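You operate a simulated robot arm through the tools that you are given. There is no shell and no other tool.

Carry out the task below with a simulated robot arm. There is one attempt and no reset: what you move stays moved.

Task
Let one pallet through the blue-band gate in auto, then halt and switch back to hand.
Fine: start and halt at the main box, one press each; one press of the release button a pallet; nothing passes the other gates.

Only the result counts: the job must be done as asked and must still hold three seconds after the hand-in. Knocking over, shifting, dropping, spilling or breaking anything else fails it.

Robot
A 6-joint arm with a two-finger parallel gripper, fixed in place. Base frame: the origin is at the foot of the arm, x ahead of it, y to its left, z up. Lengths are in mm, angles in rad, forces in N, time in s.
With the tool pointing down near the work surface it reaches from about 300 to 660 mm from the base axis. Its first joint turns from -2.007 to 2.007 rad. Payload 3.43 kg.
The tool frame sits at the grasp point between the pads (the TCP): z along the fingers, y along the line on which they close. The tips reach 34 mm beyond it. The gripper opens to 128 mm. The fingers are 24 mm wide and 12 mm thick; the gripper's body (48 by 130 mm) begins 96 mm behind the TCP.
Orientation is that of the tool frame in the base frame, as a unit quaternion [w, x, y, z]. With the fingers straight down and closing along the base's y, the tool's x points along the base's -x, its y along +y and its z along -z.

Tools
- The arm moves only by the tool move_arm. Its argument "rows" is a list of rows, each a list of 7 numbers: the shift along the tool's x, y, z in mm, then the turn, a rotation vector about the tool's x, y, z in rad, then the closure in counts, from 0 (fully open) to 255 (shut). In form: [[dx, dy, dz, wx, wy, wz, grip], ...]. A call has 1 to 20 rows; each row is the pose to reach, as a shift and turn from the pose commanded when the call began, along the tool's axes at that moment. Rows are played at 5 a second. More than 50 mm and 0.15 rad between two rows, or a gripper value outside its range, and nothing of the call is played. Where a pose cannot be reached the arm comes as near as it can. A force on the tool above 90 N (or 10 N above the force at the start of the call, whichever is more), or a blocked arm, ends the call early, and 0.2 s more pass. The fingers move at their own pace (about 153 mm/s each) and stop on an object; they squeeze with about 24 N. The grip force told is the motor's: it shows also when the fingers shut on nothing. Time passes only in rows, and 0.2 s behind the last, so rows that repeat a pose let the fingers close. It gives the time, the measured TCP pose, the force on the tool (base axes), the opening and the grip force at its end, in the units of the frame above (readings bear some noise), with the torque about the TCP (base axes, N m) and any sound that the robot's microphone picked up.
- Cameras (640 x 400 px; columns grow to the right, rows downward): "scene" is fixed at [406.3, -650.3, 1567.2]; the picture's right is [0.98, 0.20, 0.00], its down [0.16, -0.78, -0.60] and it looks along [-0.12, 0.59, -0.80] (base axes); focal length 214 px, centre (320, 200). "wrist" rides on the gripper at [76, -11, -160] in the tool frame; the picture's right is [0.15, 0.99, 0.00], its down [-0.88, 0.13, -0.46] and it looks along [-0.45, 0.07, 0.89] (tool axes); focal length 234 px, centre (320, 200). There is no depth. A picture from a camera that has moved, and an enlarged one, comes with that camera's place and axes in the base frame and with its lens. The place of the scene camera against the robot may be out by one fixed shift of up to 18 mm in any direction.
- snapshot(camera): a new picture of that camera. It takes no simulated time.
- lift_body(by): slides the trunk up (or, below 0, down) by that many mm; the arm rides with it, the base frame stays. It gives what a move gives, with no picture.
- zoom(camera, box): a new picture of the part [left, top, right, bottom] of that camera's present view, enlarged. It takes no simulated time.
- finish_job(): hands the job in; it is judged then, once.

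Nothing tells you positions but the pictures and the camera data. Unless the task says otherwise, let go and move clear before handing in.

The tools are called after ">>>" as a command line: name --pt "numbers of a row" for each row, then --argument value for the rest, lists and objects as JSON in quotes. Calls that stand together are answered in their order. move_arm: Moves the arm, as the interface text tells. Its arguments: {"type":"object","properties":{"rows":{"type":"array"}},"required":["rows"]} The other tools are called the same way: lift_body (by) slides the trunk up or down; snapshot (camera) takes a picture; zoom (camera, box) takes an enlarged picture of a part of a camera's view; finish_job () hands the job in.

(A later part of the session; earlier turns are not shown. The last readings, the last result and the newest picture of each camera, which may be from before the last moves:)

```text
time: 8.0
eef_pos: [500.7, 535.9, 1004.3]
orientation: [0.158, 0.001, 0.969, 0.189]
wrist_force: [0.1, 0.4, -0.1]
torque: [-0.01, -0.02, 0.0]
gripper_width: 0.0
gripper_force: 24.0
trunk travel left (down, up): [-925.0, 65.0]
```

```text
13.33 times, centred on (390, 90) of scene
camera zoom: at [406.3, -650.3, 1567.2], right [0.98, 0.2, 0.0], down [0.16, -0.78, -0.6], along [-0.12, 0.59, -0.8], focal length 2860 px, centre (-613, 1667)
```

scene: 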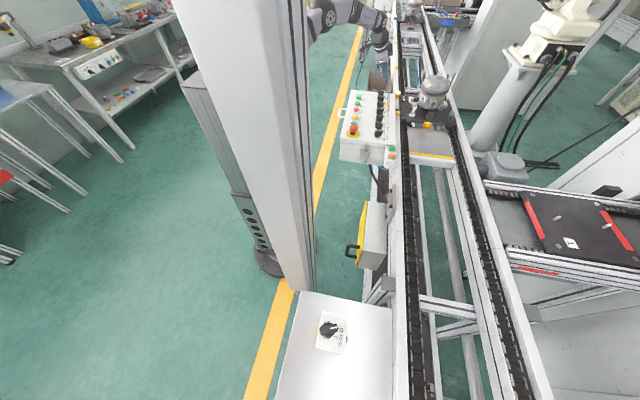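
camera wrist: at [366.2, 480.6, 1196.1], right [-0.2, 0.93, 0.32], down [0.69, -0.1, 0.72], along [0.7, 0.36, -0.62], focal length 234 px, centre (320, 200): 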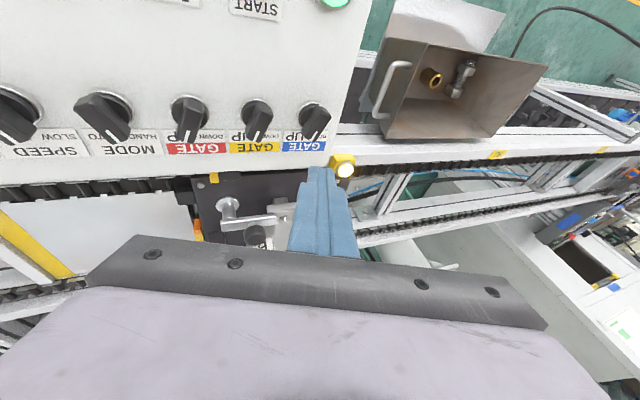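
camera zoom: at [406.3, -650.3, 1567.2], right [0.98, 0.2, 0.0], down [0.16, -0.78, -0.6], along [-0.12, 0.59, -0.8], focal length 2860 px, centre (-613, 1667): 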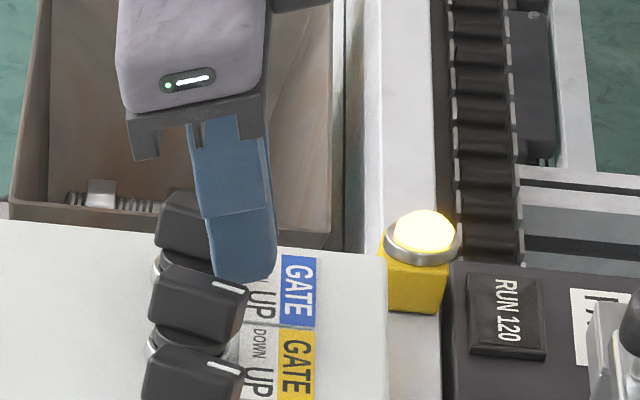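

The fingertips sit right beside the blue pointer end. I'll push toward +y in small steps and watch the force.

>>> move_arm --pt "0.2 2.8 1.1 0 0 0 255" --pt "0.4 5.6 2.2 0 0 0 255" --pt "0.5 8.4 3.3 0 0 0 255" --pt "0.7 11.1 4.4 0 0 0 255" --pt "0.8 13.0 5.1 0 0 0 255" --pt "0.8 13.0 5.1 0 0 0 255"

>>> zoom --camera "wrist" --box '[240, 90, 400, 190]'

>>> zoom --camera "scene" --box '[388, 8, 436, 38]'

```text
time: 9.4
eef_pos: [500.7, 549.3, 1005.3]
orientation: [0.159, 0.001, 0.969, 0.19]
wrist_force: [6.5, -3.5, -0.2]
torque: [-0.11, -0.18, -0.12]
gripper_width: 0.3
gripper_force: 24.3
trunk travel left (down, up): [-925.0, 65.0]
```

```text
4.00 times, centred on (320, 140) of wrist
camera zoom: at [379.6, 486.8, 1117.6], right [-0.2, 0.93, 0.32], down [0.69, -0.1, 0.72], along [0.7, 0.36, -0.62], focal length 937 px, centre (320, 440)
```

zoom: 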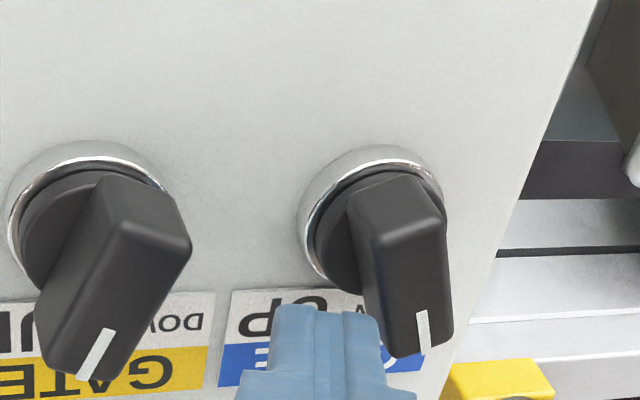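

```text
13.33 times, centred on (412, 23) of scene
camera zoom: at [406.3, -650.3, 1567.2], right [0.98, 0.2, 0.0], down [0.16, -0.78, -0.6], along [-0.12, 0.59, -0.8], focal length 2860 px, centre (-907, 2560)
```

zoom: 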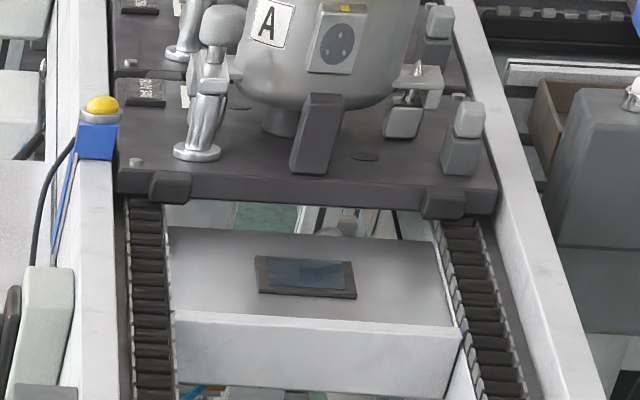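

In HAND the blue selector moved fully to DOWN and the blue flap dropped at once, with nothing else moving. Next I'll back off and see what the flap does when MODE goes to AUTO, still not started.

>>> move_arm --pt "-0.5 -7.4 -2.9 0 0 0 255" --pt "-8 1.0 -24 0 0 0 255" --pt "-15 10 -45 0 0 0 255" --pt "-22 18.3 -64.3 0 0 0 255" --pt "-22 18.3 -64.3 0 0 0 255"

>>> move_arm --pt "11.7 -31.4 -18.7 0.096 0.08 0 255" --pt "23.5 -62.7 -37.4 0.192 0.16 0 255" --pt "35.2 -94 -56 0.287 0.241 0 255" --pt "46.9 -125.4 -74.7 0.383 0.321 0 255" --pt "46.9 -125.4 -74.7 0.383 0.321 0 255"

>>> snapshot --camera "wrist"

>>> zoom --camera "scene" --box '[370, 0, 450, 50]'

>>> zoom --camera "scene" --box '[340, 70, 468, 150]'

```text
time: 10.6
eef_pos: [498.6, 542.4, 1072.3]
orientation: [0.159, 0.0, 0.969, 0.189]
wrist_force: [0.6, 0.7, 0.1]
torque: [-0.04, -0.03, 0.0]
gripper_width: 0.0
gripper_force: 24.3
trunk travel left (down, up): [-925.0, 65.0]
```

```text
time: 11.8
eef_pos: [439.6, 400.2, 1077.9]
orientation: [-0.002, 0.0, 1.0, -0.001]
wrist_force: [-0.8, -0.3, 0.5]
torque: [-0.03, 0.01, 0.0]
gripper_width: 0.2
gripper_force: 23.7
trunk travel left (down, up): [-925.0, 65.0]
```

```text
taken
camera wrist: at [363.0, 390.4, 1238.7], right [-0.15, 0.99, 0.0], down [0.88, 0.13, 0.45], along [0.45, 0.07, -0.89], focal length 234 px, centre (320, 200)
```

wrist: 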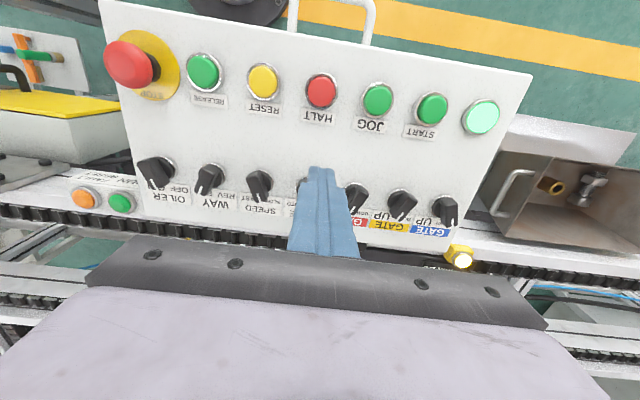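

```text
8.00 times, centred on (410, 25) of scene
camera zoom: at [406.3, -650.3, 1567.2], right [0.98, 0.2, 0.0], down [0.16, -0.78, -0.6], along [-0.12, 0.59, -0.8], focal length 1716 px, centre (-400, 1600)
```

zoom: 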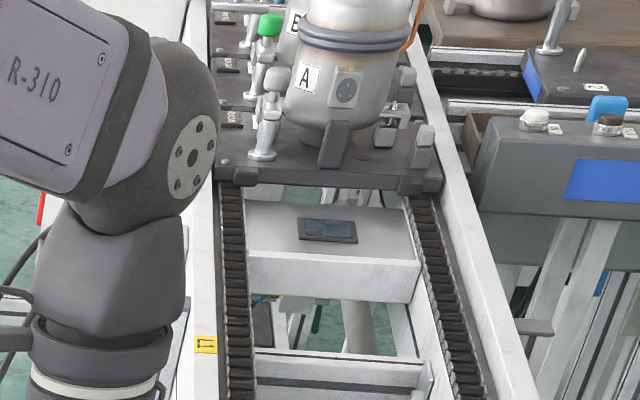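

```text
5.00 times, centred on (404, 110) of scene
camera zoom: at [406.3, -650.3, 1567.2], right [0.98, 0.2, 0.0], down [0.16, -0.78, -0.6], along [-0.12, 0.59, -0.8], focal length 1072 px, centre (-100, 650)
```

zoom: 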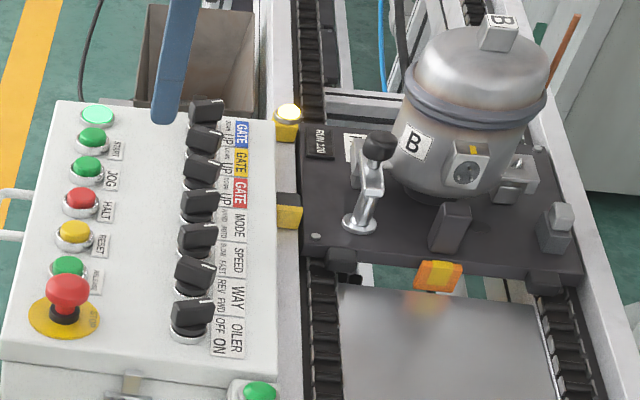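

The flap stays down in HAND and everything else is unchanged. Now I'll tilt slightly forward and come down between MODE and red GATE, to push MODE from HAND to AUTO (pointer toward −y).

>>> move_arm --pt "-19 8.3 6 0 -0.1 0 255" --pt "-38 16.5 12 0 -0.2 0 255" --pt "-57.4 24.8 18 0 -0.3 0 255" --pt "-57.4 24.8 18 0 -0.3 0 255"

>>> zoom --camera "wrist" --box '[220, 80, 420, 205]'

```text
time: 12.8
eef_pos: [497.8, 426.4, 1060.3]
orientation: [0.15, 0.0, 0.989, 0.0]
wrist_force: [0.1, -0.8, -1.1]
torque: [-0.03, -0.02, 0.02]
gripper_width: 0.2
gripper_force: 23.8
trunk travel left (down, up): [-925.0, 65.0]
```

```text
3.20 times, centred on (320, 142) of wrist
camera zoom: at [376.5, 416.0, 1191.9], right [-0.14, 0.99, -0.04], down [0.71, 0.13, 0.7], along [0.69, 0.07, -0.72], focal length 749 px, centre (320, 384)
```

zoom: 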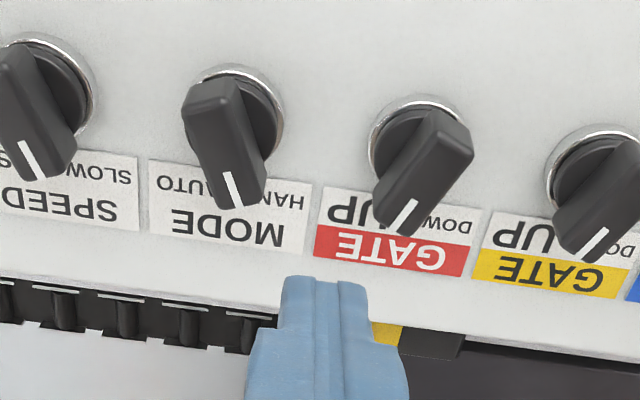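

Positioned between MODE and red GATE; descending, then checking.

>>> move_arm --pt "5.5 0 17.8 0 0 0 255" --pt "11 0 35.6 0 0 0 255" --pt "16.5 0 53.5 0 0 0 255" --pt "16.5 0 53.5 0 0 0 255"

>>> zoom --camera "wrist" --box '[220, 80, 420, 205]'

```text
time: 13.8
eef_pos: [497.0, 426.3, 1004.9]
orientation: [0.149, 0.0, 0.989, 0.0]
wrist_force: [1.2, 0.4, 0.1]
torque: [0.0, 0.02, 0.0]
gripper_width: 0.0
gripper_force: 24.3
trunk travel left (down, up): [-925.0, 65.0]
```

```text
3.20 times, centred on (320, 142) of wrist
camera zoom: at [376.4, 415.8, 1135.8], right [-0.14, 0.99, -0.04], down [0.71, 0.13, 0.7], along [0.69, 0.07, -0.72], focal length 749 px, centre (320, 384)
```

zoom: 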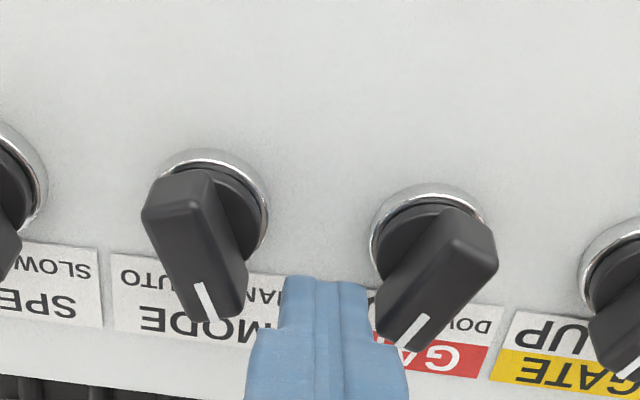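

Clear on both sides. Pushing MODE's pointer toward AUTO (−y) in small steps.

>>> move_arm --pt "0 -4 0 0 0 0 255" --pt "0 -8 0 0 0 0 255" --pt "0 -11 0 0 0 0 255" --pt "0 -14 0 0 0 0 255" --pt "0 -16.5 0 0 0 0 255" --pt "0 -16.5 0 0 0 0 255"

>>> zoom --camera "wrist" --box '[220, 80, 420, 205]'

>>> zoom --camera "scene" --box '[370, 0, 450, 50]'

>>> zoom --camera "scene" --box '[340, 70, 468, 150]'

```text
time: 15.2
eef_pos: [498.2, 410.6, 1003.5]
orientation: [0.15, 0.001, 0.989, 0.0]
wrist_force: [4.4, 4.5, 1.0]
torque: [0.14, -0.14, 0.06]
gripper_width: 0.0
gripper_force: 23.8
trunk travel left (down, up): [-925.0, 65.0]
```

```text
3.20 times, centred on (320, 142) of wrist
camera zoom: at [377.7, 400.2, 1135.8], right [-0.14, 0.99, -0.04], down [0.71, 0.13, 0.7], along [0.69, 0.07, -0.72], focal length 749 px, centre (320, 384)
```

zoom: 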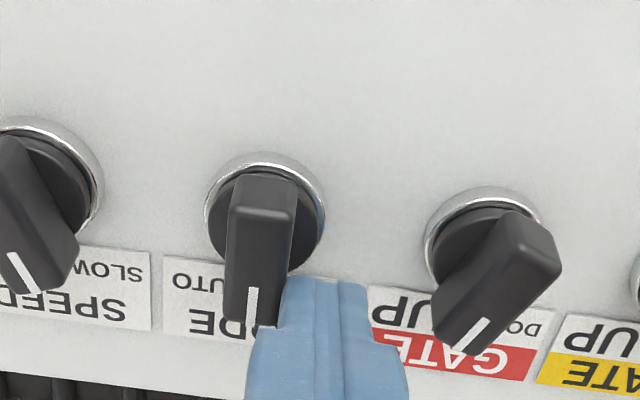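

```text
8.00 times, centred on (410, 25) of scene
camera zoom: at [406.3, -650.3, 1567.2], right [0.98, 0.2, 0.0], down [0.16, -0.78, -0.6], along [-0.12, 0.59, -0.8], focal length 1716 px, centre (-400, 1600)
```

zoom: 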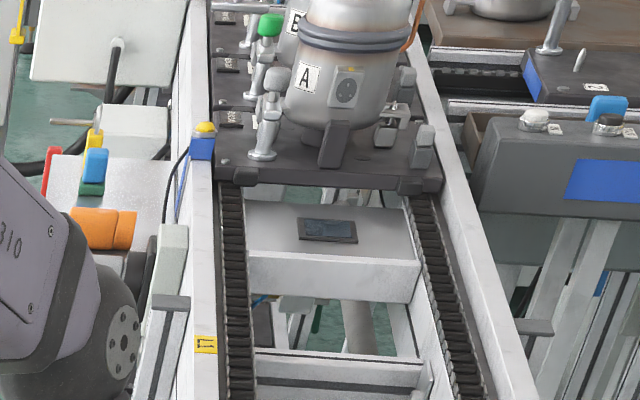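

```text
5.00 times, centred on (404, 110) of scene
camera zoom: at [406.3, -650.3, 1567.2], right [0.98, 0.2, 0.0], down [0.16, -0.78, -0.6], along [-0.12, 0.59, -0.8], focal length 1072 px, centre (-100, 650)
```

zoom: 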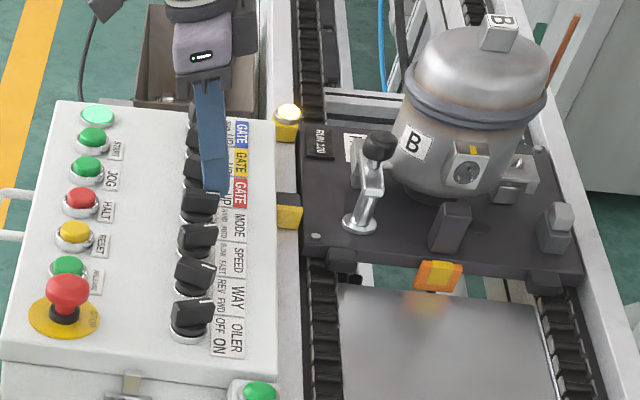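

MODE is only about halfway, roughly centred. A few millimetres more will bring it to AUTO.

>>> move_arm --pt "0 -1.5 0 0 0 0 255" --pt "0 -3 0 0 0 0 255" --pt "0 -4.5 0 0 0 0 255" --pt "0 -4.5 0 0 0 0 255"

>>> zoom --camera "wrist" --box '[220, 80, 420, 205]'

>>> zoom --camera "scene" --box '[370, 0, 450, 50]'

>>> zoom --camera "scene" --box '[340, 70, 468, 150]'

```text
time: 16.2
eef_pos: [499.3, 410.0, 1004.2]
orientation: [0.15, 0.0, 0.989, 0.002]
wrist_force: [3.1, 20.2, 1.4]
torque: [0.4, -0.07, -0.07]
gripper_width: 0.0
gripper_force: 24.0
trunk travel left (down, up): [-925.0, 65.0]
```

```text
3.20 times, centred on (320, 142) of wrist
camera zoom: at [377.2, 399.2, 1135.5], right [-0.14, 0.99, -0.04], down [0.7, 0.13, 0.7], along [0.7, 0.07, -0.71], focal length 749 px, centre (320, 384)
```

zoom: 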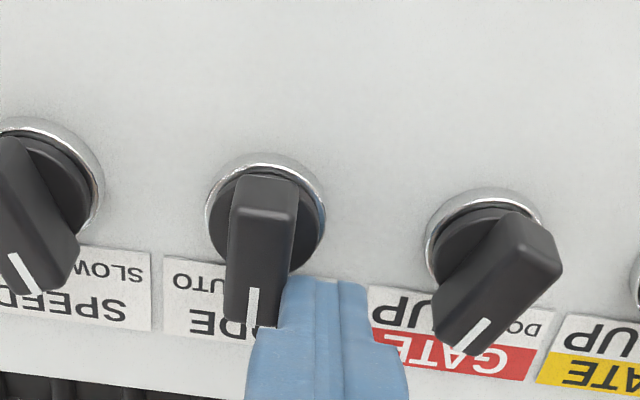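

```text
8.00 times, centred on (410, 25) of scene
camera zoom: at [406.3, -650.3, 1567.2], right [0.98, 0.2, 0.0], down [0.16, -0.78, -0.6], along [-0.12, 0.59, -0.8], focal length 1716 px, centre (-400, 1600)
```

zoom: 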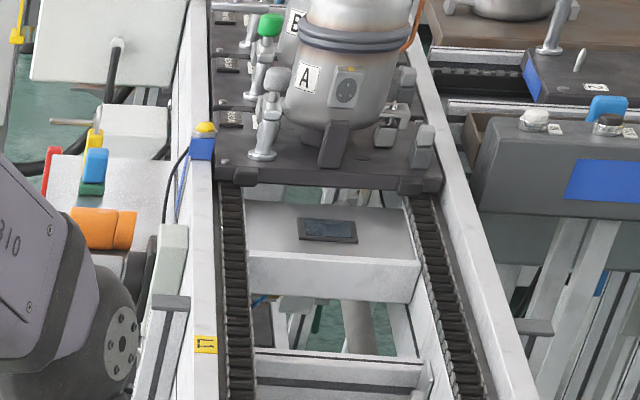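

```text
5.00 times, centred on (404, 110) of scene
camera zoom: at [406.3, -650.3, 1567.2], right [0.98, 0.2, 0.0], down [0.16, -0.78, -0.6], along [-0.12, 0.59, -0.8], focal length 1072 px, centre (-100, 650)
```

zoom: 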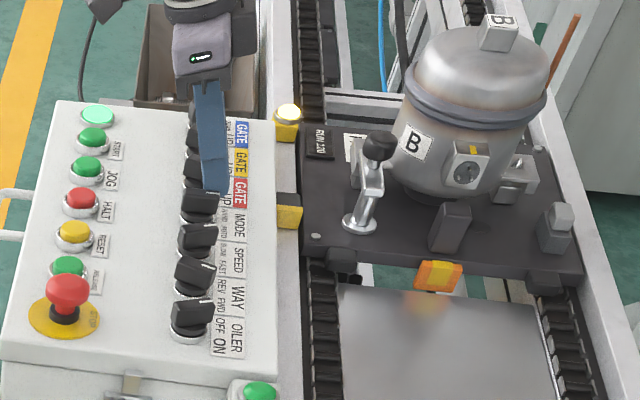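

>>> zoom --camera "wrist" --box '[270, 120, 350, 190]'

>>> zoom --camera "scene" --box '[366, 105, 414, 135]'

```text
5.71 times, centred on (310, 155) of wrist
camera zoom: at [377.2, 399.2, 1135.5], right [-0.14, 0.99, -0.04], down [0.7, 0.13, 0.7], along [0.7, 0.07, -0.71], focal length 1338 px, centre (377, 457)
```

zoom: 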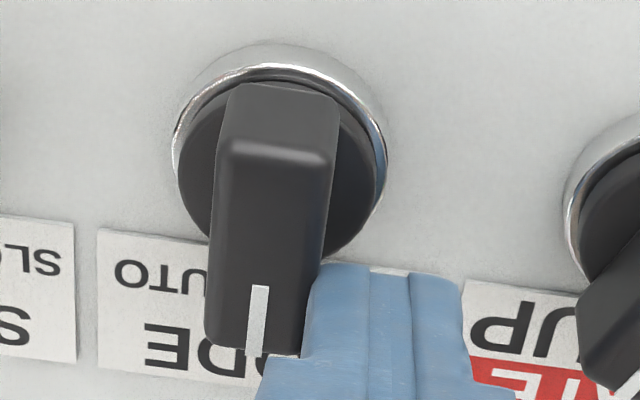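

```text
13.33 times, centred on (390, 120) of scene
camera zoom: at [406.3, -650.3, 1567.2], right [0.98, 0.2, 0.0], down [0.16, -0.78, -0.6], along [-0.12, 0.59, -0.8], focal length 2860 px, centre (-613, 1267)
```

zoom: 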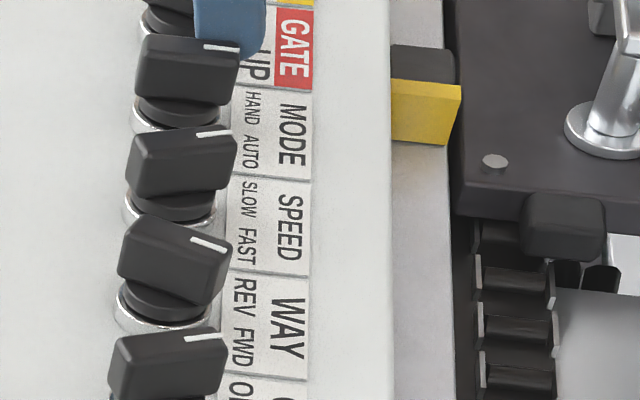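

MODE is stuck near centre because the fingertip corner is too close to the knob's axis. I'll back off, shift outward for a better lever arm, and push again.

>>> move_arm --pt "0 9 0 0 0 0 255" --pt "-5.7 12 1.8 0 0 0 255" --pt "-5.7 9 1.8 0 0 0 255" --pt "-5.7 6 1.8 0 0 0 255" --pt "-5.7 3 1.8 0 0 0 255" --pt "-5.7 1 1.8 0 0 0 255" --pt "-5.7 1 1.8 0 0 0 255"

>>> zoom --camera "wrist" --box '[230, 110, 350, 190]'

>>> zoom --camera "scene" --box '[366, 105, 414, 135]'

```text
time: 17.8
eef_pos: [505.0, 407.7, 1003.1]
orientation: [0.149, 0.001, 0.989, 0.0]
wrist_force: [1.2, 5.2, -0.9]
torque: [0.16, -0.04, -0.03]
gripper_width: 0.0
gripper_force: 23.8
trunk travel left (down, up): [-925.0, 65.0]
```

```text
5.00 times, centred on (290, 150) of wrist
camera zoom: at [383.0, 397.6, 1135.6], right [-0.14, 0.99, -0.04], down [0.71, 0.13, 0.7], along [0.69, 0.07, -0.72], focal length 1171 px, centre (470, 450)
```

zoom: 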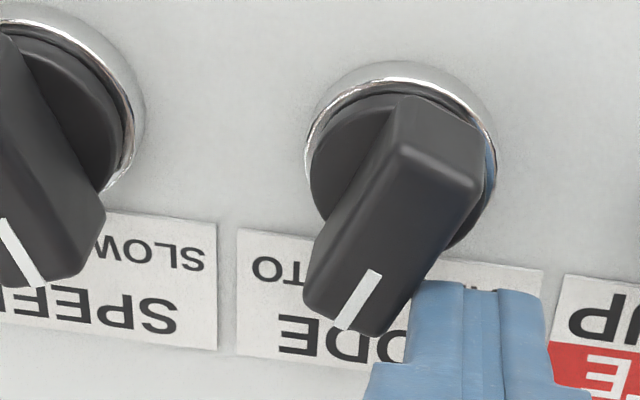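

```text
13.33 times, centred on (390, 120) of scene
camera zoom: at [406.3, -650.3, 1567.2], right [0.98, 0.2, 0.0], down [0.16, -0.78, -0.6], along [-0.12, 0.59, -0.8], focal length 2860 px, centre (-613, 1267)
```

zoom: 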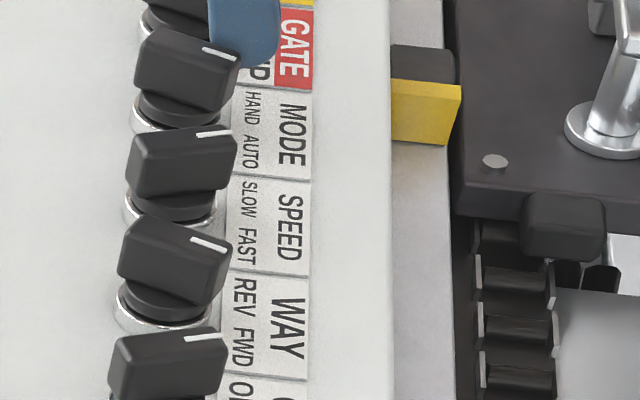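

MODE now points to AUTO, at the same slope as WAY at FWD. I'll back off, lift, and look at the flaps and lamps.

>>> move_arm --pt "0 10 0 0 0 0 255" --pt "-4 14 -20 0 0 0 255" --pt "-9 14 -40 0 0 0 255" --pt "-14 14 -60 0 0 0 255" --pt "-14 14 -60 0 0 0 255"

>>> zoom --camera "scene" --box '[380, 0, 460, 50]'

>>> zoom --camera "scene" --box '[340, 70, 468, 150]'

>>> snapshot --camera "wrist"

```text
time: 19.0
eef_pos: [500.4, 420.3, 1066.0]
orientation: [0.15, -0.001, 0.989, 0.0]
wrist_force: [-0.2, 0.2, -0.7]
torque: [0.01, 0.0, -0.05]
gripper_width: 0.1
gripper_force: 23.9
trunk travel left (down, up): [-925.0, 65.0]
```

```text
8.00 times, centred on (420, 25) of scene
camera zoom: at [406.3, -650.3, 1567.2], right [0.98, 0.2, 0.0], down [0.16, -0.78, -0.6], along [-0.12, 0.59, -0.8], focal length 1716 px, centre (-480, 1600)
```

zoom: 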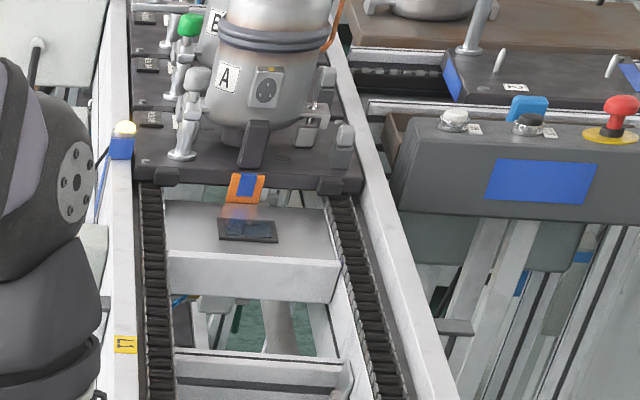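

```text
5.00 times, centred on (404, 110) of scene
camera zoom: at [406.3, -650.3, 1567.2], right [0.98, 0.2, 0.0], down [0.16, -0.78, -0.6], along [-0.12, 0.59, -0.8], focal length 1072 px, centre (-100, 650)
```

zoom: 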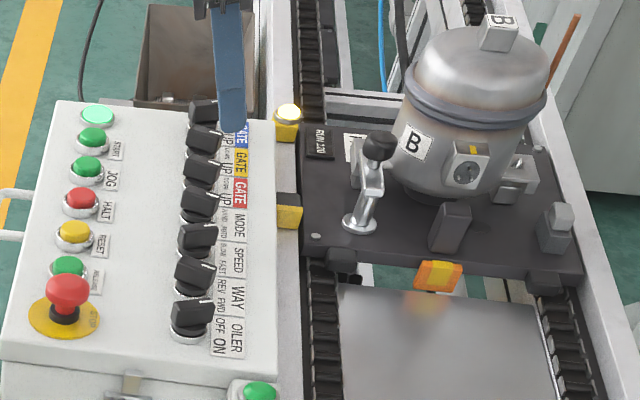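

```text
taken
camera wrist: at [378.9, 410.7, 1197.0], right [-0.14, 0.99, -0.04], down [0.71, 0.13, 0.7], along [0.69, 0.07, -0.72], focal length 234 px, centre (320, 200)
```

wrist: 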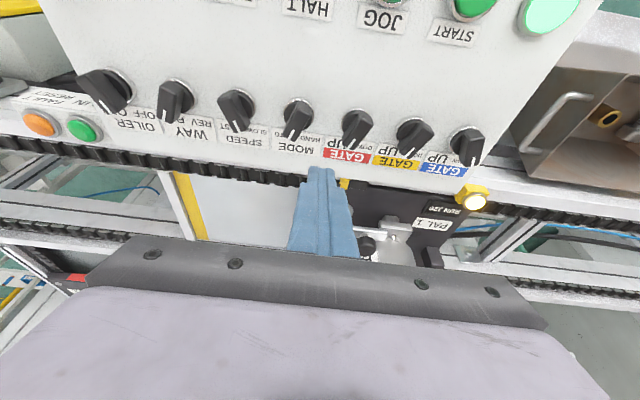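

The logic is clear now. In AUTO the gate set to DOWN is held up until RELEASE is pressed: the blue flap rose again and its lamp relit. With blue armed and the others UP, next I'll go above START at about (374, 516).

>>> move_arm --pt "31 24 -5.5 0 0 0 255" --pt "62 48 -11 0 0 0 255" --pt "93 72 -16.4 0 0 0 255" --pt "124.5 96.2 -21.8 0 0 0 255" --pt "124.5 96.2 -21.8 0 0 0 255"

>>> snapshot --camera "wrist"

>>> zoom --camera "wrist" --box '[230, 70, 390, 190]'

>>> zoom --camera "scene" --box '[340, 75, 388, 120]'

```text
time: 20.2
eef_pos: [375.5, 516.5, 1050.5]
orientation: [0.149, 0.002, 0.989, 0.0]
wrist_force: [-0.7, 0.2, -0.1]
torque: [0.01, -0.04, 0.02]
gripper_width: 0.0
gripper_force: 24.3
trunk travel left (down, up): [-925.0, 65.0]
```

```text
taken
camera wrist: at [254.2, 507.2, 1181.9], right [-0.14, 0.99, -0.04], down [0.71, 0.13, 0.7], along [0.69, 0.07, -0.72], focal length 234 px, centre (320, 200)
```

wrist: 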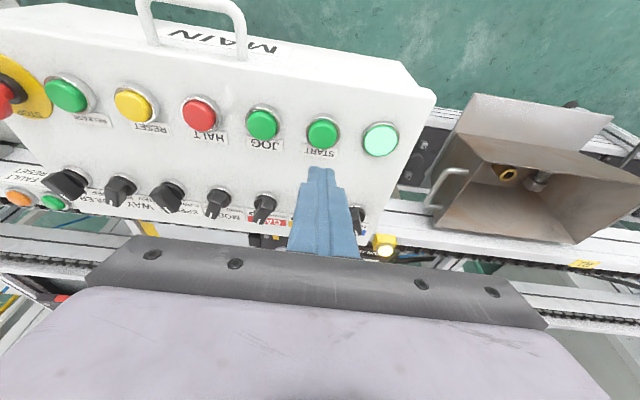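

```text
3.33 times, centred on (310, 130) of wrist
camera zoom: at [254.2, 507.2, 1181.9], right [-0.14, 0.99, -0.04], down [0.71, 0.13, 0.7], along [0.69, 0.07, -0.72], focal length 781 px, centre (353, 433)
```

zoom: 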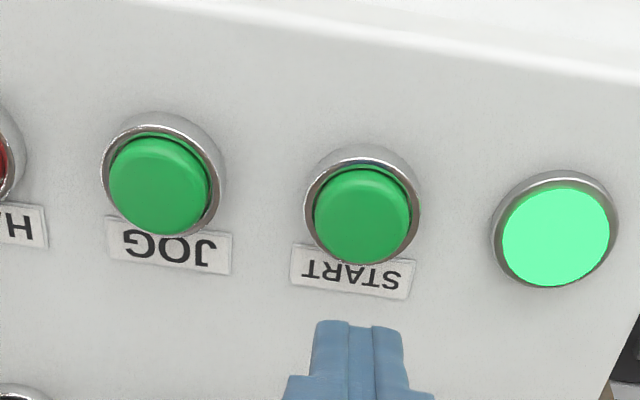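

```text
8.89 times, centred on (364, 98) of scene
camera zoom: at [406.3, -650.3, 1567.2], right [0.98, 0.2, 0.0], down [0.16, -0.78, -0.6], along [-0.12, 0.59, -0.8], focal length 1906 px, centre (-71, 1111)
```

zoom: 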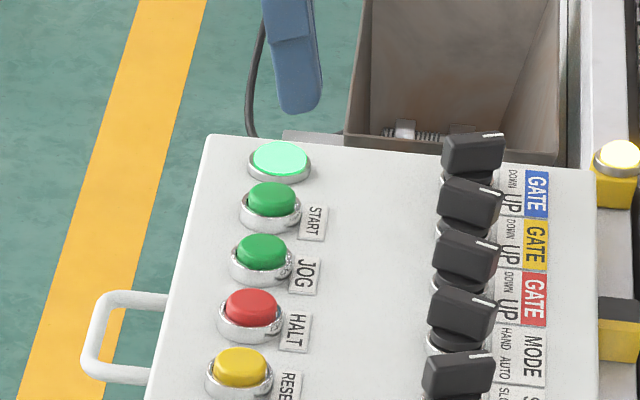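

START is at about (373, 517), top z ≈ 966, directly under the fingertip edge. I'll come down to just above it.

>>> move_arm --pt "4.7 0.3 14.8 0 0 0 255" --pt "9.4 0.6 29.5 0 0 0 255" --pt "13.6 1 42 0 0 0 255" --pt "13.6 1 42 0 0 0 255"

>>> zoom --camera "wrist" --box '[230, 90, 390, 190]'

>>> zoom --camera "scene" --box '[340, 75, 388, 120]'

```text
time: 21.2
eef_pos: [373.5, 517.0, 1006.2]
orientation: [0.15, 0.0, 0.989, 0.0]
wrist_force: [-0.1, -0.4, 0.1]
torque: [0.03, 0.03, 0.02]
gripper_width: 0.0
gripper_force: 24.3
trunk travel left (down, up): [-925.0, 65.0]
```

```text
4.00 times, centred on (310, 140) of wrist
camera zoom: at [252.2, 507.3, 1137.1], right [-0.14, 0.99, -0.04], down [0.71, 0.13, 0.7], along [0.69, 0.07, -0.72], focal length 937 px, centre (360, 440)
```

zoom: 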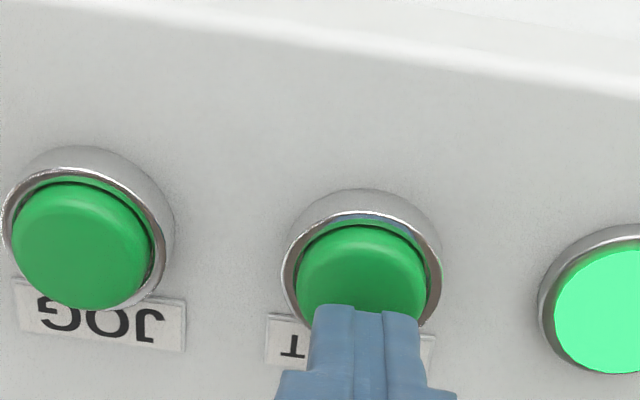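

```text
8.89 times, centred on (364, 98) of scene
camera zoom: at [406.3, -650.3, 1567.2], right [0.98, 0.2, 0.0], down [0.16, -0.78, -0.6], along [-0.12, 0.59, -0.8], focal length 1906 px, centre (-71, 1111)
```

zoom: 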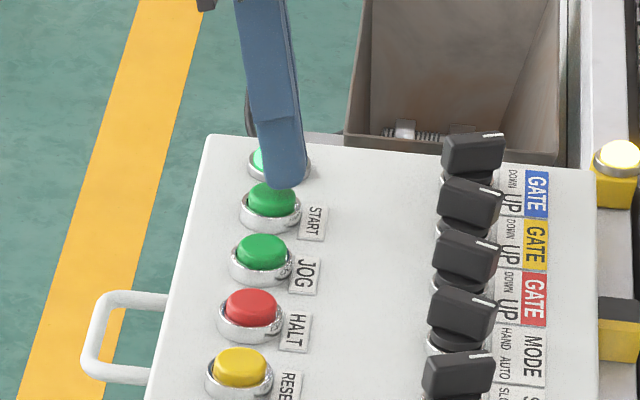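

Aligned. Pressing START slowly.

>>> move_arm --pt "0.6 0 1.9 0 0 0 255" --pt "1.2 0 3.8 0 0 0 255" --pt "1.8 0 5.7 0 0 0 255" --pt "2.4 0 7.6 0 0 0 255"

>>> zoom --camera "wrist" --box '[230, 90, 390, 190]'

>>> zoom --camera "scene" --box '[340, 75, 388, 120]'

```text
time: 22.2
eef_pos: [373.5, 517.9, 999.1]
orientation: [0.149, 0.0, 0.989, 0.001]
wrist_force: [-1.2, -1.8, 4.0]
torque: [-0.04, 0.03, -0.03]
gripper_width: 0.0
gripper_force: 24.0
trunk travel left (down, up): [-925.0, 65.0]
heard: click
```

```text
4.00 times, centred on (310, 140) of wrist
camera zoom: at [252.3, 507.1, 1129.6], right [-0.14, 0.99, -0.04], down [0.71, 0.13, 0.7], along [0.69, 0.07, -0.72], focal length 937 px, centre (360, 440)
```

zoom: 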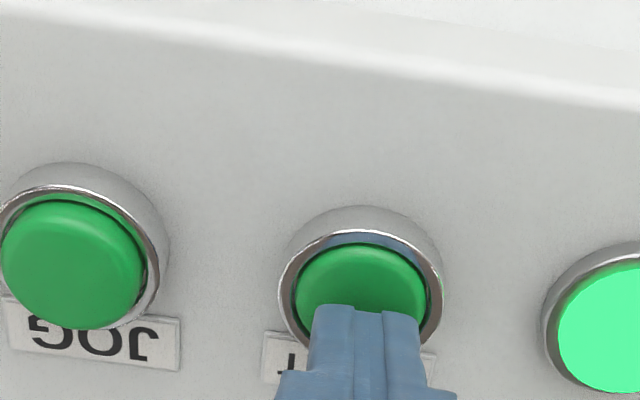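

```text
8.89 times, centred on (364, 98) of scene
camera zoom: at [406.3, -650.3, 1567.2], right [0.98, 0.2, 0.0], down [0.16, -0.78, -0.6], along [-0.12, 0.59, -0.8], focal length 1906 px, centre (-71, 1111)
```

zoom: 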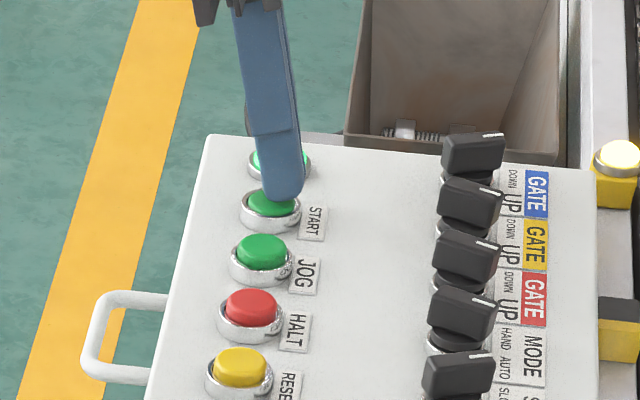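

A click: START is pressed. I'll lift straight off now and check that the line runs.

>>> move_arm --pt "-2 0 -6 0 0 0 255" --pt "-6 0 -20 0 0 0 255" --pt "-12 0 -40 0 0 0 255" --pt "-14 0 -48 0 0 0 255"

>>> snapshot --camera "scene"

>>> zoom --camera "scene" --box '[380, 0, 460, 50]'

>>> zoom --camera "scene" --box '[340, 70, 468, 150]'

```text
time: 23.2
eef_pos: [374.1, 516.8, 1048.3]
orientation: [0.15, 0.0, 0.989, 0.0]
wrist_force: [-0.3, 0.0, 1.0]
torque: [0.01, -0.01, 0.02]
gripper_width: 0.0
gripper_force: 23.8
trunk travel left (down, up): [-925.0, 65.0]
```

```text
taken
```

scene: 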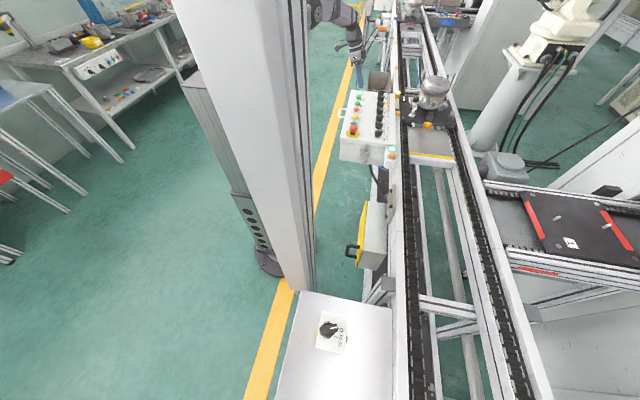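

```text
8.00 times, centred on (420, 25) of scene
camera zoom: at [406.3, -650.3, 1567.2], right [0.98, 0.2, 0.0], down [0.16, -0.78, -0.6], along [-0.12, 0.59, -0.8], focal length 1716 px, centre (-480, 1600)
```

zoom: 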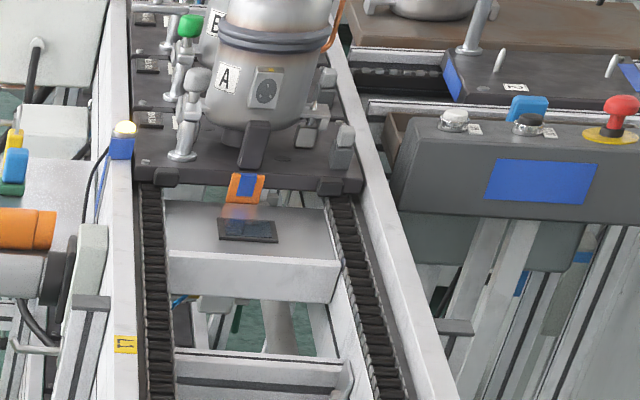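

```text
5.00 times, centred on (404, 110) of scene
camera zoom: at [406.3, -650.3, 1567.2], right [0.98, 0.2, 0.0], down [0.16, -0.78, -0.6], along [-0.12, 0.59, -0.8], focal length 1072 px, centre (-100, 650)
```

zoom: 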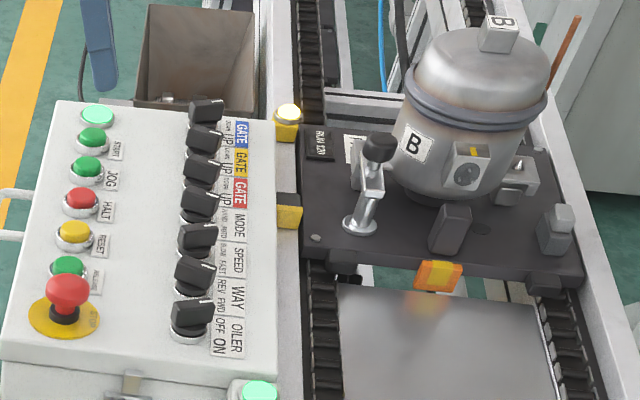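

The side box's RUN lamp is lit, so the line is running, and all gates are holding. Moving over to RELEASE at about (375, 269).

>>> move_arm --pt "0 -42 0 0 0 0 255" --pt "-0.5 -84 0 0 0 0 255" --pt "-0.5 -126 0 0 0 0 255" --pt "-1 -168 0 0 0 0 255" --pt "-1 -210 0 0 0 0 255" --pt "-1 -248 0 0 0 0 255" --pt "-1 -248 0 0 0 0 255"

>>> zoom --camera "wrist" --box '[230, 70, 390, 190]'

>>> zoom --camera "scene" --box '[330, 95, 394, 140]'

>>> zoom --camera "scene" --box '[380, 0, 460, 50]'

```text
time: 24.8
eef_pos: [373.2, 270.1, 1047.5]
orientation: [0.149, 0.0, 0.989, 0.0]
wrist_force: [0.3, 0.6, -1.0]
torque: [0.01, 0.02, -0.02]
gripper_width: 0.0
gripper_force: 24.2
trunk travel left (down, up): [-925.0, 65.0]
```

```text
3.33 times, centred on (310, 130) of wrist
camera zoom: at [252.5, 260.1, 1179.6], right [-0.14, 0.99, -0.04], down [0.71, 0.13, 0.7], along [0.69, 0.07, -0.72], focal length 781 px, centre (353, 433)
```

zoom: 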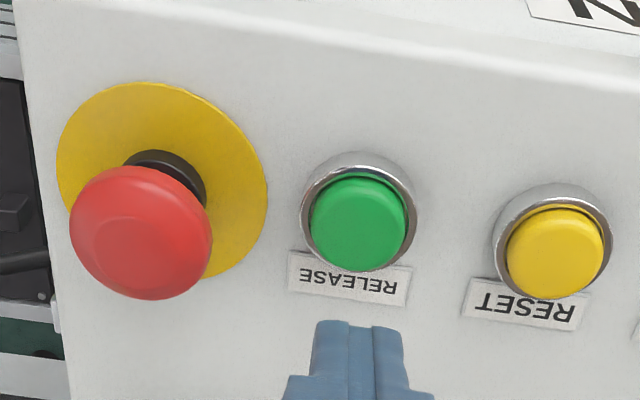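

```text
8.89 times, centred on (362, 118) of scene
camera zoom: at [406.3, -650.3, 1567.2], right [0.98, 0.2, 0.0], down [0.16, -0.78, -0.6], along [-0.12, 0.59, -0.8], focal length 1906 px, centre (-53, 933)
```

zoom: 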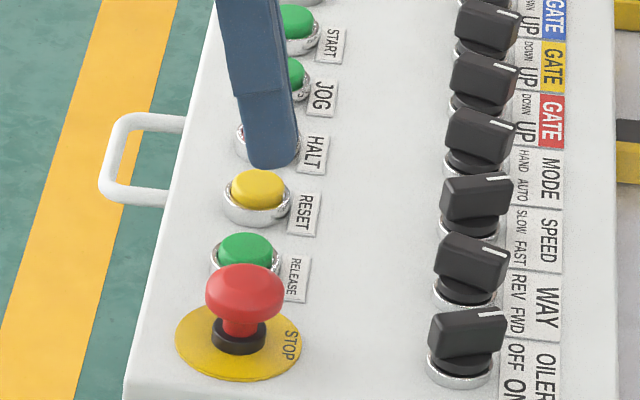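

```text
8.00 times, centred on (420, 25) of scene
camera zoom: at [406.3, -650.3, 1567.2], right [0.98, 0.2, 0.0], down [0.16, -0.78, -0.6], along [-0.12, 0.59, -0.8], focal length 1716 px, centre (-480, 1600)
```

zoom: 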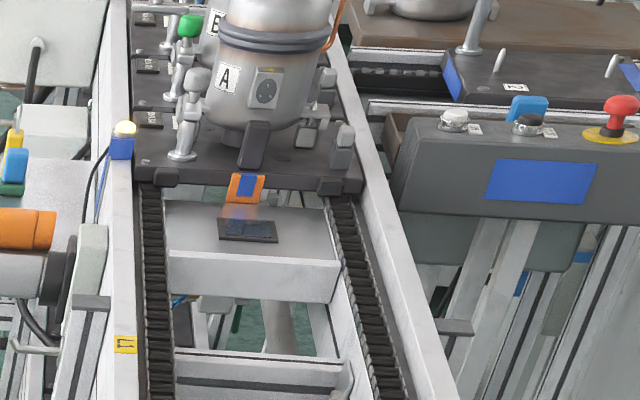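

RELEASE is at (372, 269), right under the tip, with the E-stop well clear. I'll descend to just above it, then press once.

>>> move_arm --pt "4 -0.3 13.2 0 0 0 255" --pt "8 -0.6 26.4 0 0 0 255" --pt "12.1 -0.8 39.3 0 0 0 255" --pt "12.1 -0.8 39.3 0 0 0 255"

>>> zoom --camera "wrist" --box '[230, 90, 390, 190]'

```text
time: 25.8
eef_pos: [374.1, 268.6, 1007.2]
orientation: [0.149, 0.0, 0.989, -0.001]
wrist_force: [-0.2, 0.6, -0.2]
torque: [0.01, 0.03, 0.03]
gripper_width: 0.4
gripper_force: 24.1
trunk travel left (down, up): [-925.0, 65.0]
```

```text
4.00 times, centred on (310, 140) of wrist
camera zoom: at [252.8, 258.3, 1138.3], right [-0.14, 0.99, -0.04], down [0.71, 0.13, 0.7], along [0.69, 0.07, -0.72], focal length 937 px, centre (360, 440)
```

zoom: 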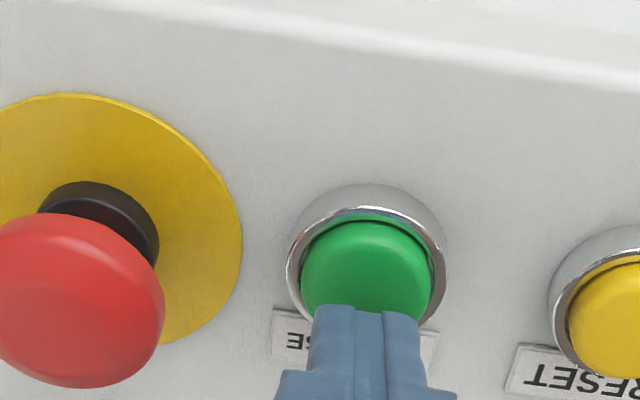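

Pressing RELEASE once and lifting off in the same motion.

>>> move_arm --pt "0.7 0 2.1 0 0 0 255" --pt "1.3 0 4.2 0 0 0 255" --pt "2 0 6.3 0 0 0 255" --pt "2.6 0 8.4 0 0 0 255" --pt "0 0 0 0 0 0 255" --pt "-6 0 -20 0 0 0 255" --pt "-12 0 -39 0 0 0 255"

>>> zoom --camera "scene" --box '[380, 0, 460, 50]'

>>> zoom --camera "scene" --box '[340, 70, 468, 150]'

```text
time: 27.4
eef_pos: [374.5, 268.8, 1048.8]
orientation: [0.15, -0.001, 0.989, 0.0]
wrist_force: [-0.6, -0.4, -0.1]
torque: [-0.01, 0.01, -0.02]
gripper_width: 0.0
gripper_force: 24.0
trunk travel left (down, up): [-925.0, 65.0]
heard: click
```

```text
8.00 times, centred on (420, 25) of scene
camera zoom: at [406.3, -650.3, 1567.2], right [0.98, 0.2, 0.0], down [0.16, -0.78, -0.6], along [-0.12, 0.59, -0.8], focal length 1716 px, centre (-480, 1600)
```

zoom: 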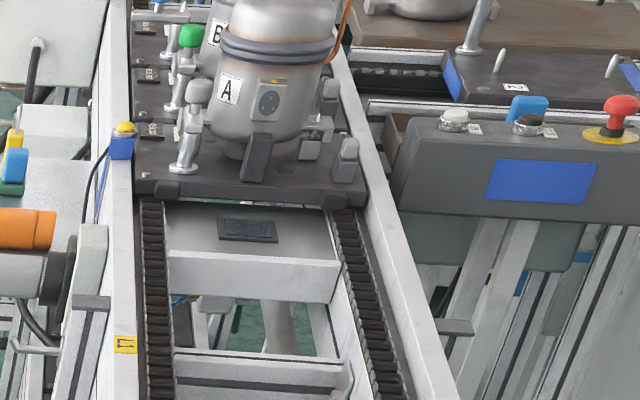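

```text
5.00 times, centred on (404, 110) of scene
camera zoom: at [406.3, -650.3, 1567.2], right [0.98, 0.2, 0.0], down [0.16, -0.78, -0.6], along [-0.12, 0.59, -0.8], focal length 1072 px, centre (-100, 650)
```

zoom: 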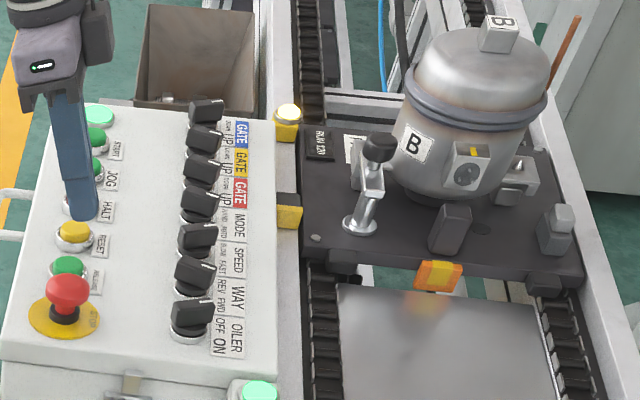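

Pallet A is moving through the blue gate and yellow still holds. I'll move above HALT while watching.

>>> move_arm --pt "0 42 0 0 0 0 255" --pt "0 84 0 0 0 0 255" --pt "0.5 124.5 0 0 0 0 255"

>>> zoom --camera "scene" --box '[380, 0, 460, 50]'

>>> zoom --camera "wrist" --box '[230, 70, 390, 190]'

```text
time: 28.2
eef_pos: [373.2, 394.5, 1046.1]
orientation: [0.149, 0.0, 0.989, -0.001]
wrist_force: [0.7, 0.6, -0.8]
torque: [-0.05, -0.02, -0.03]
gripper_width: 0.0
gripper_force: 24.5
trunk travel left (down, up): [-925.0, 65.0]
```

```text
8.00 times, centred on (420, 25) of scene
camera zoom: at [406.3, -650.3, 1567.2], right [0.98, 0.2, 0.0], down [0.16, -0.78, -0.6], along [-0.12, 0.59, -0.8], focal length 1716 px, centre (-480, 1600)
```

zoom: 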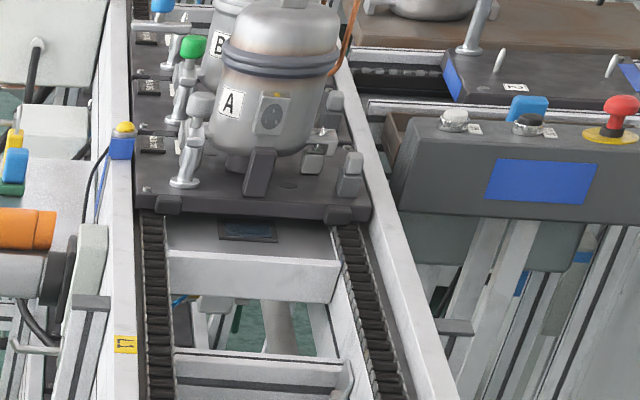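

```text
3.33 times, centred on (310, 130) of wrist
camera zoom: at [252.1, 385.4, 1177.7], right [-0.14, 0.99, -0.05], down [0.71, 0.13, 0.69], along [0.69, 0.06, -0.72], focal length 781 px, centre (353, 433)
```

zoom: 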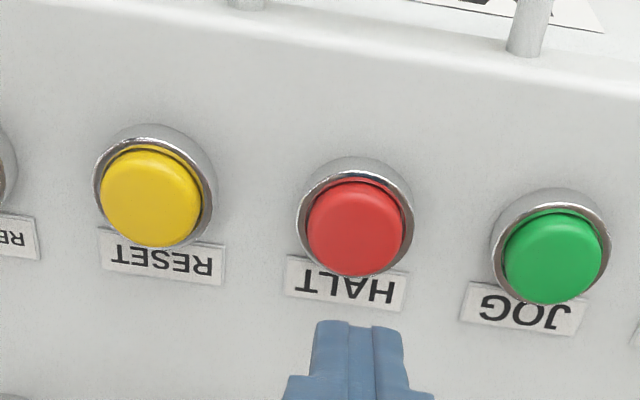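

Aligned over HALT. I'll descend to just above it and keep watching the pallet.

>>> move_arm --pt "4 -0.2 13 0 0 0 255" --pt "8 -0.4 26 0 0 0 255" --pt "11.3 -0.5 36.7 0 0 0 255" --pt "11.3 -0.5 36.7 0 0 0 255"

>>> zoom --camera "scene" --box '[380, 0, 460, 50]'

>>> zoom --camera "wrist" --box '[230, 90, 390, 190]'

```text
time: 29.2
eef_pos: [373.1, 391.9, 1009.8]
orientation: [0.149, 0.0, 0.989, 0.0]
wrist_force: [-0.7, 0.4, 0.4]
torque: [-0.01, -0.01, 0.0]
gripper_width: 0.1
gripper_force: 24.2
trunk travel left (down, up): [-925.0, 65.0]
```

```text
8.00 times, centred on (420, 25) of scene
camera zoom: at [406.3, -650.3, 1567.2], right [0.98, 0.2, 0.0], down [0.16, -0.78, -0.6], along [-0.12, 0.59, -0.8], focal length 1716 px, centre (-480, 1600)
```

zoom: 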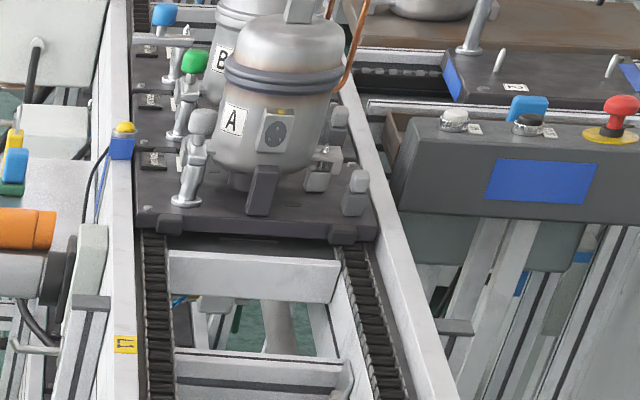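

```text
4.00 times, centred on (310, 140) of wrist
camera zoom: at [252.0, 382.7, 1140.7], right [-0.14, 0.99, -0.04], down [0.71, 0.13, 0.7], along [0.69, 0.07, -0.72], focal length 937 px, centre (360, 440)
```

zoom: 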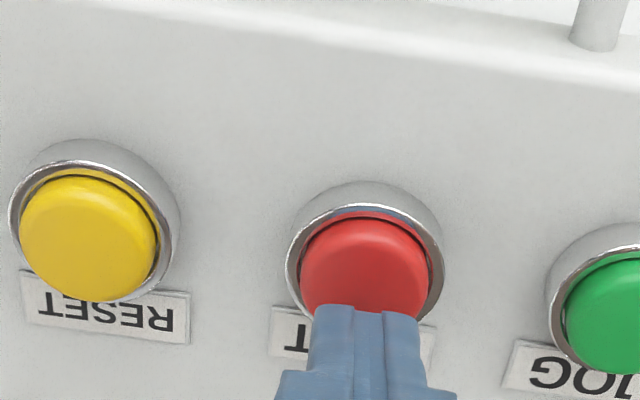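

Ready just above HALT. I'll hold and watch pallet A clear the gate.

>>> move_arm --pt "0 0 0 0 0 0 255" --pt "0 0 0 0 0 0 255" --pt "0 0 0 0 0 0 255" --pt "0 0 0 0 0 0 255"

>>> zoom --camera "scene" --box '[380, 0, 460, 50]'

```text
time: 30.2
eef_pos: [373.0, 392.0, 1009.5]
orientation: [0.15, 0.0, 0.989, 0.0]
wrist_force: [0.6, -0.1, 0.5]
torque: [0.01, -0.03, 0.01]
gripper_width: 0.1
gripper_force: 24.2
trunk travel left (down, up): [-925.0, 65.0]
```

```text
8.00 times, centred on (420, 25) of scene
camera zoom: at [406.3, -650.3, 1567.2], right [0.98, 0.2, 0.0], down [0.16, -0.78, -0.6], along [-0.12, 0.59, -0.8], focal length 1716 px, centre (-480, 1600)
```

zoom: 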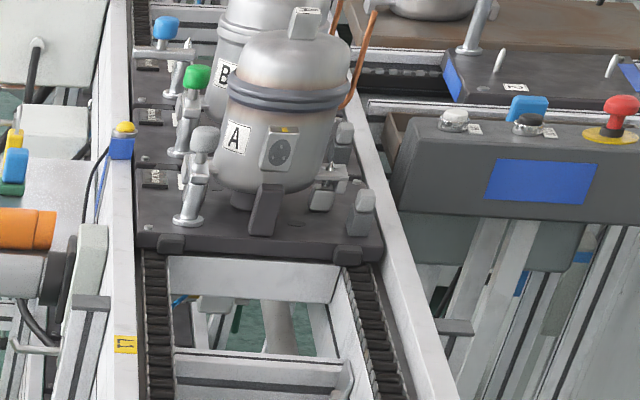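

>>> move_arm --pt "0 0 0 0 0 0 255" --pt "0 0 0 0 0 0 255" --pt "0 0 0 0 0 0 255"

>>> zoom --camera "scene" --box '[380, 0, 460, 50]'

```text
time: 31.0
eef_pos: [373.1, 393.0, 1010.0]
orientation: [0.149, 0.0, 0.989, 0.001]
wrist_force: [-0.7, 0.0, -0.6]
torque: [0.02, -0.01, 0.01]
gripper_width: 0.0
gripper_force: 23.8
trunk travel left (down, up): [-925.0, 65.0]
```

```text
8.00 times, centred on (420, 25) of scene
camera zoom: at [406.3, -650.3, 1567.2], right [0.98, 0.2, 0.0], down [0.16, -0.78, -0.6], along [-0.12, 0.59, -0.8], focal length 1716 px, centre (-480, 1600)
```

zoom: 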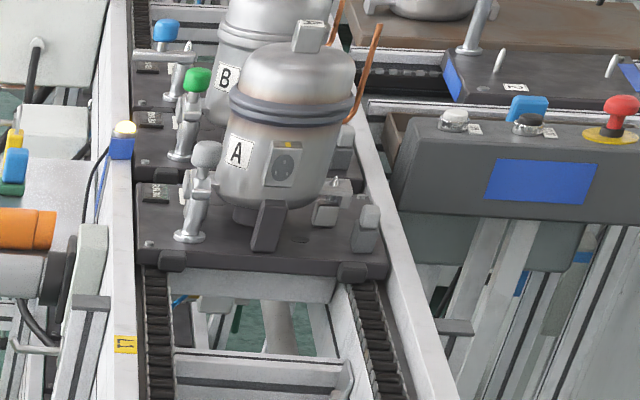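

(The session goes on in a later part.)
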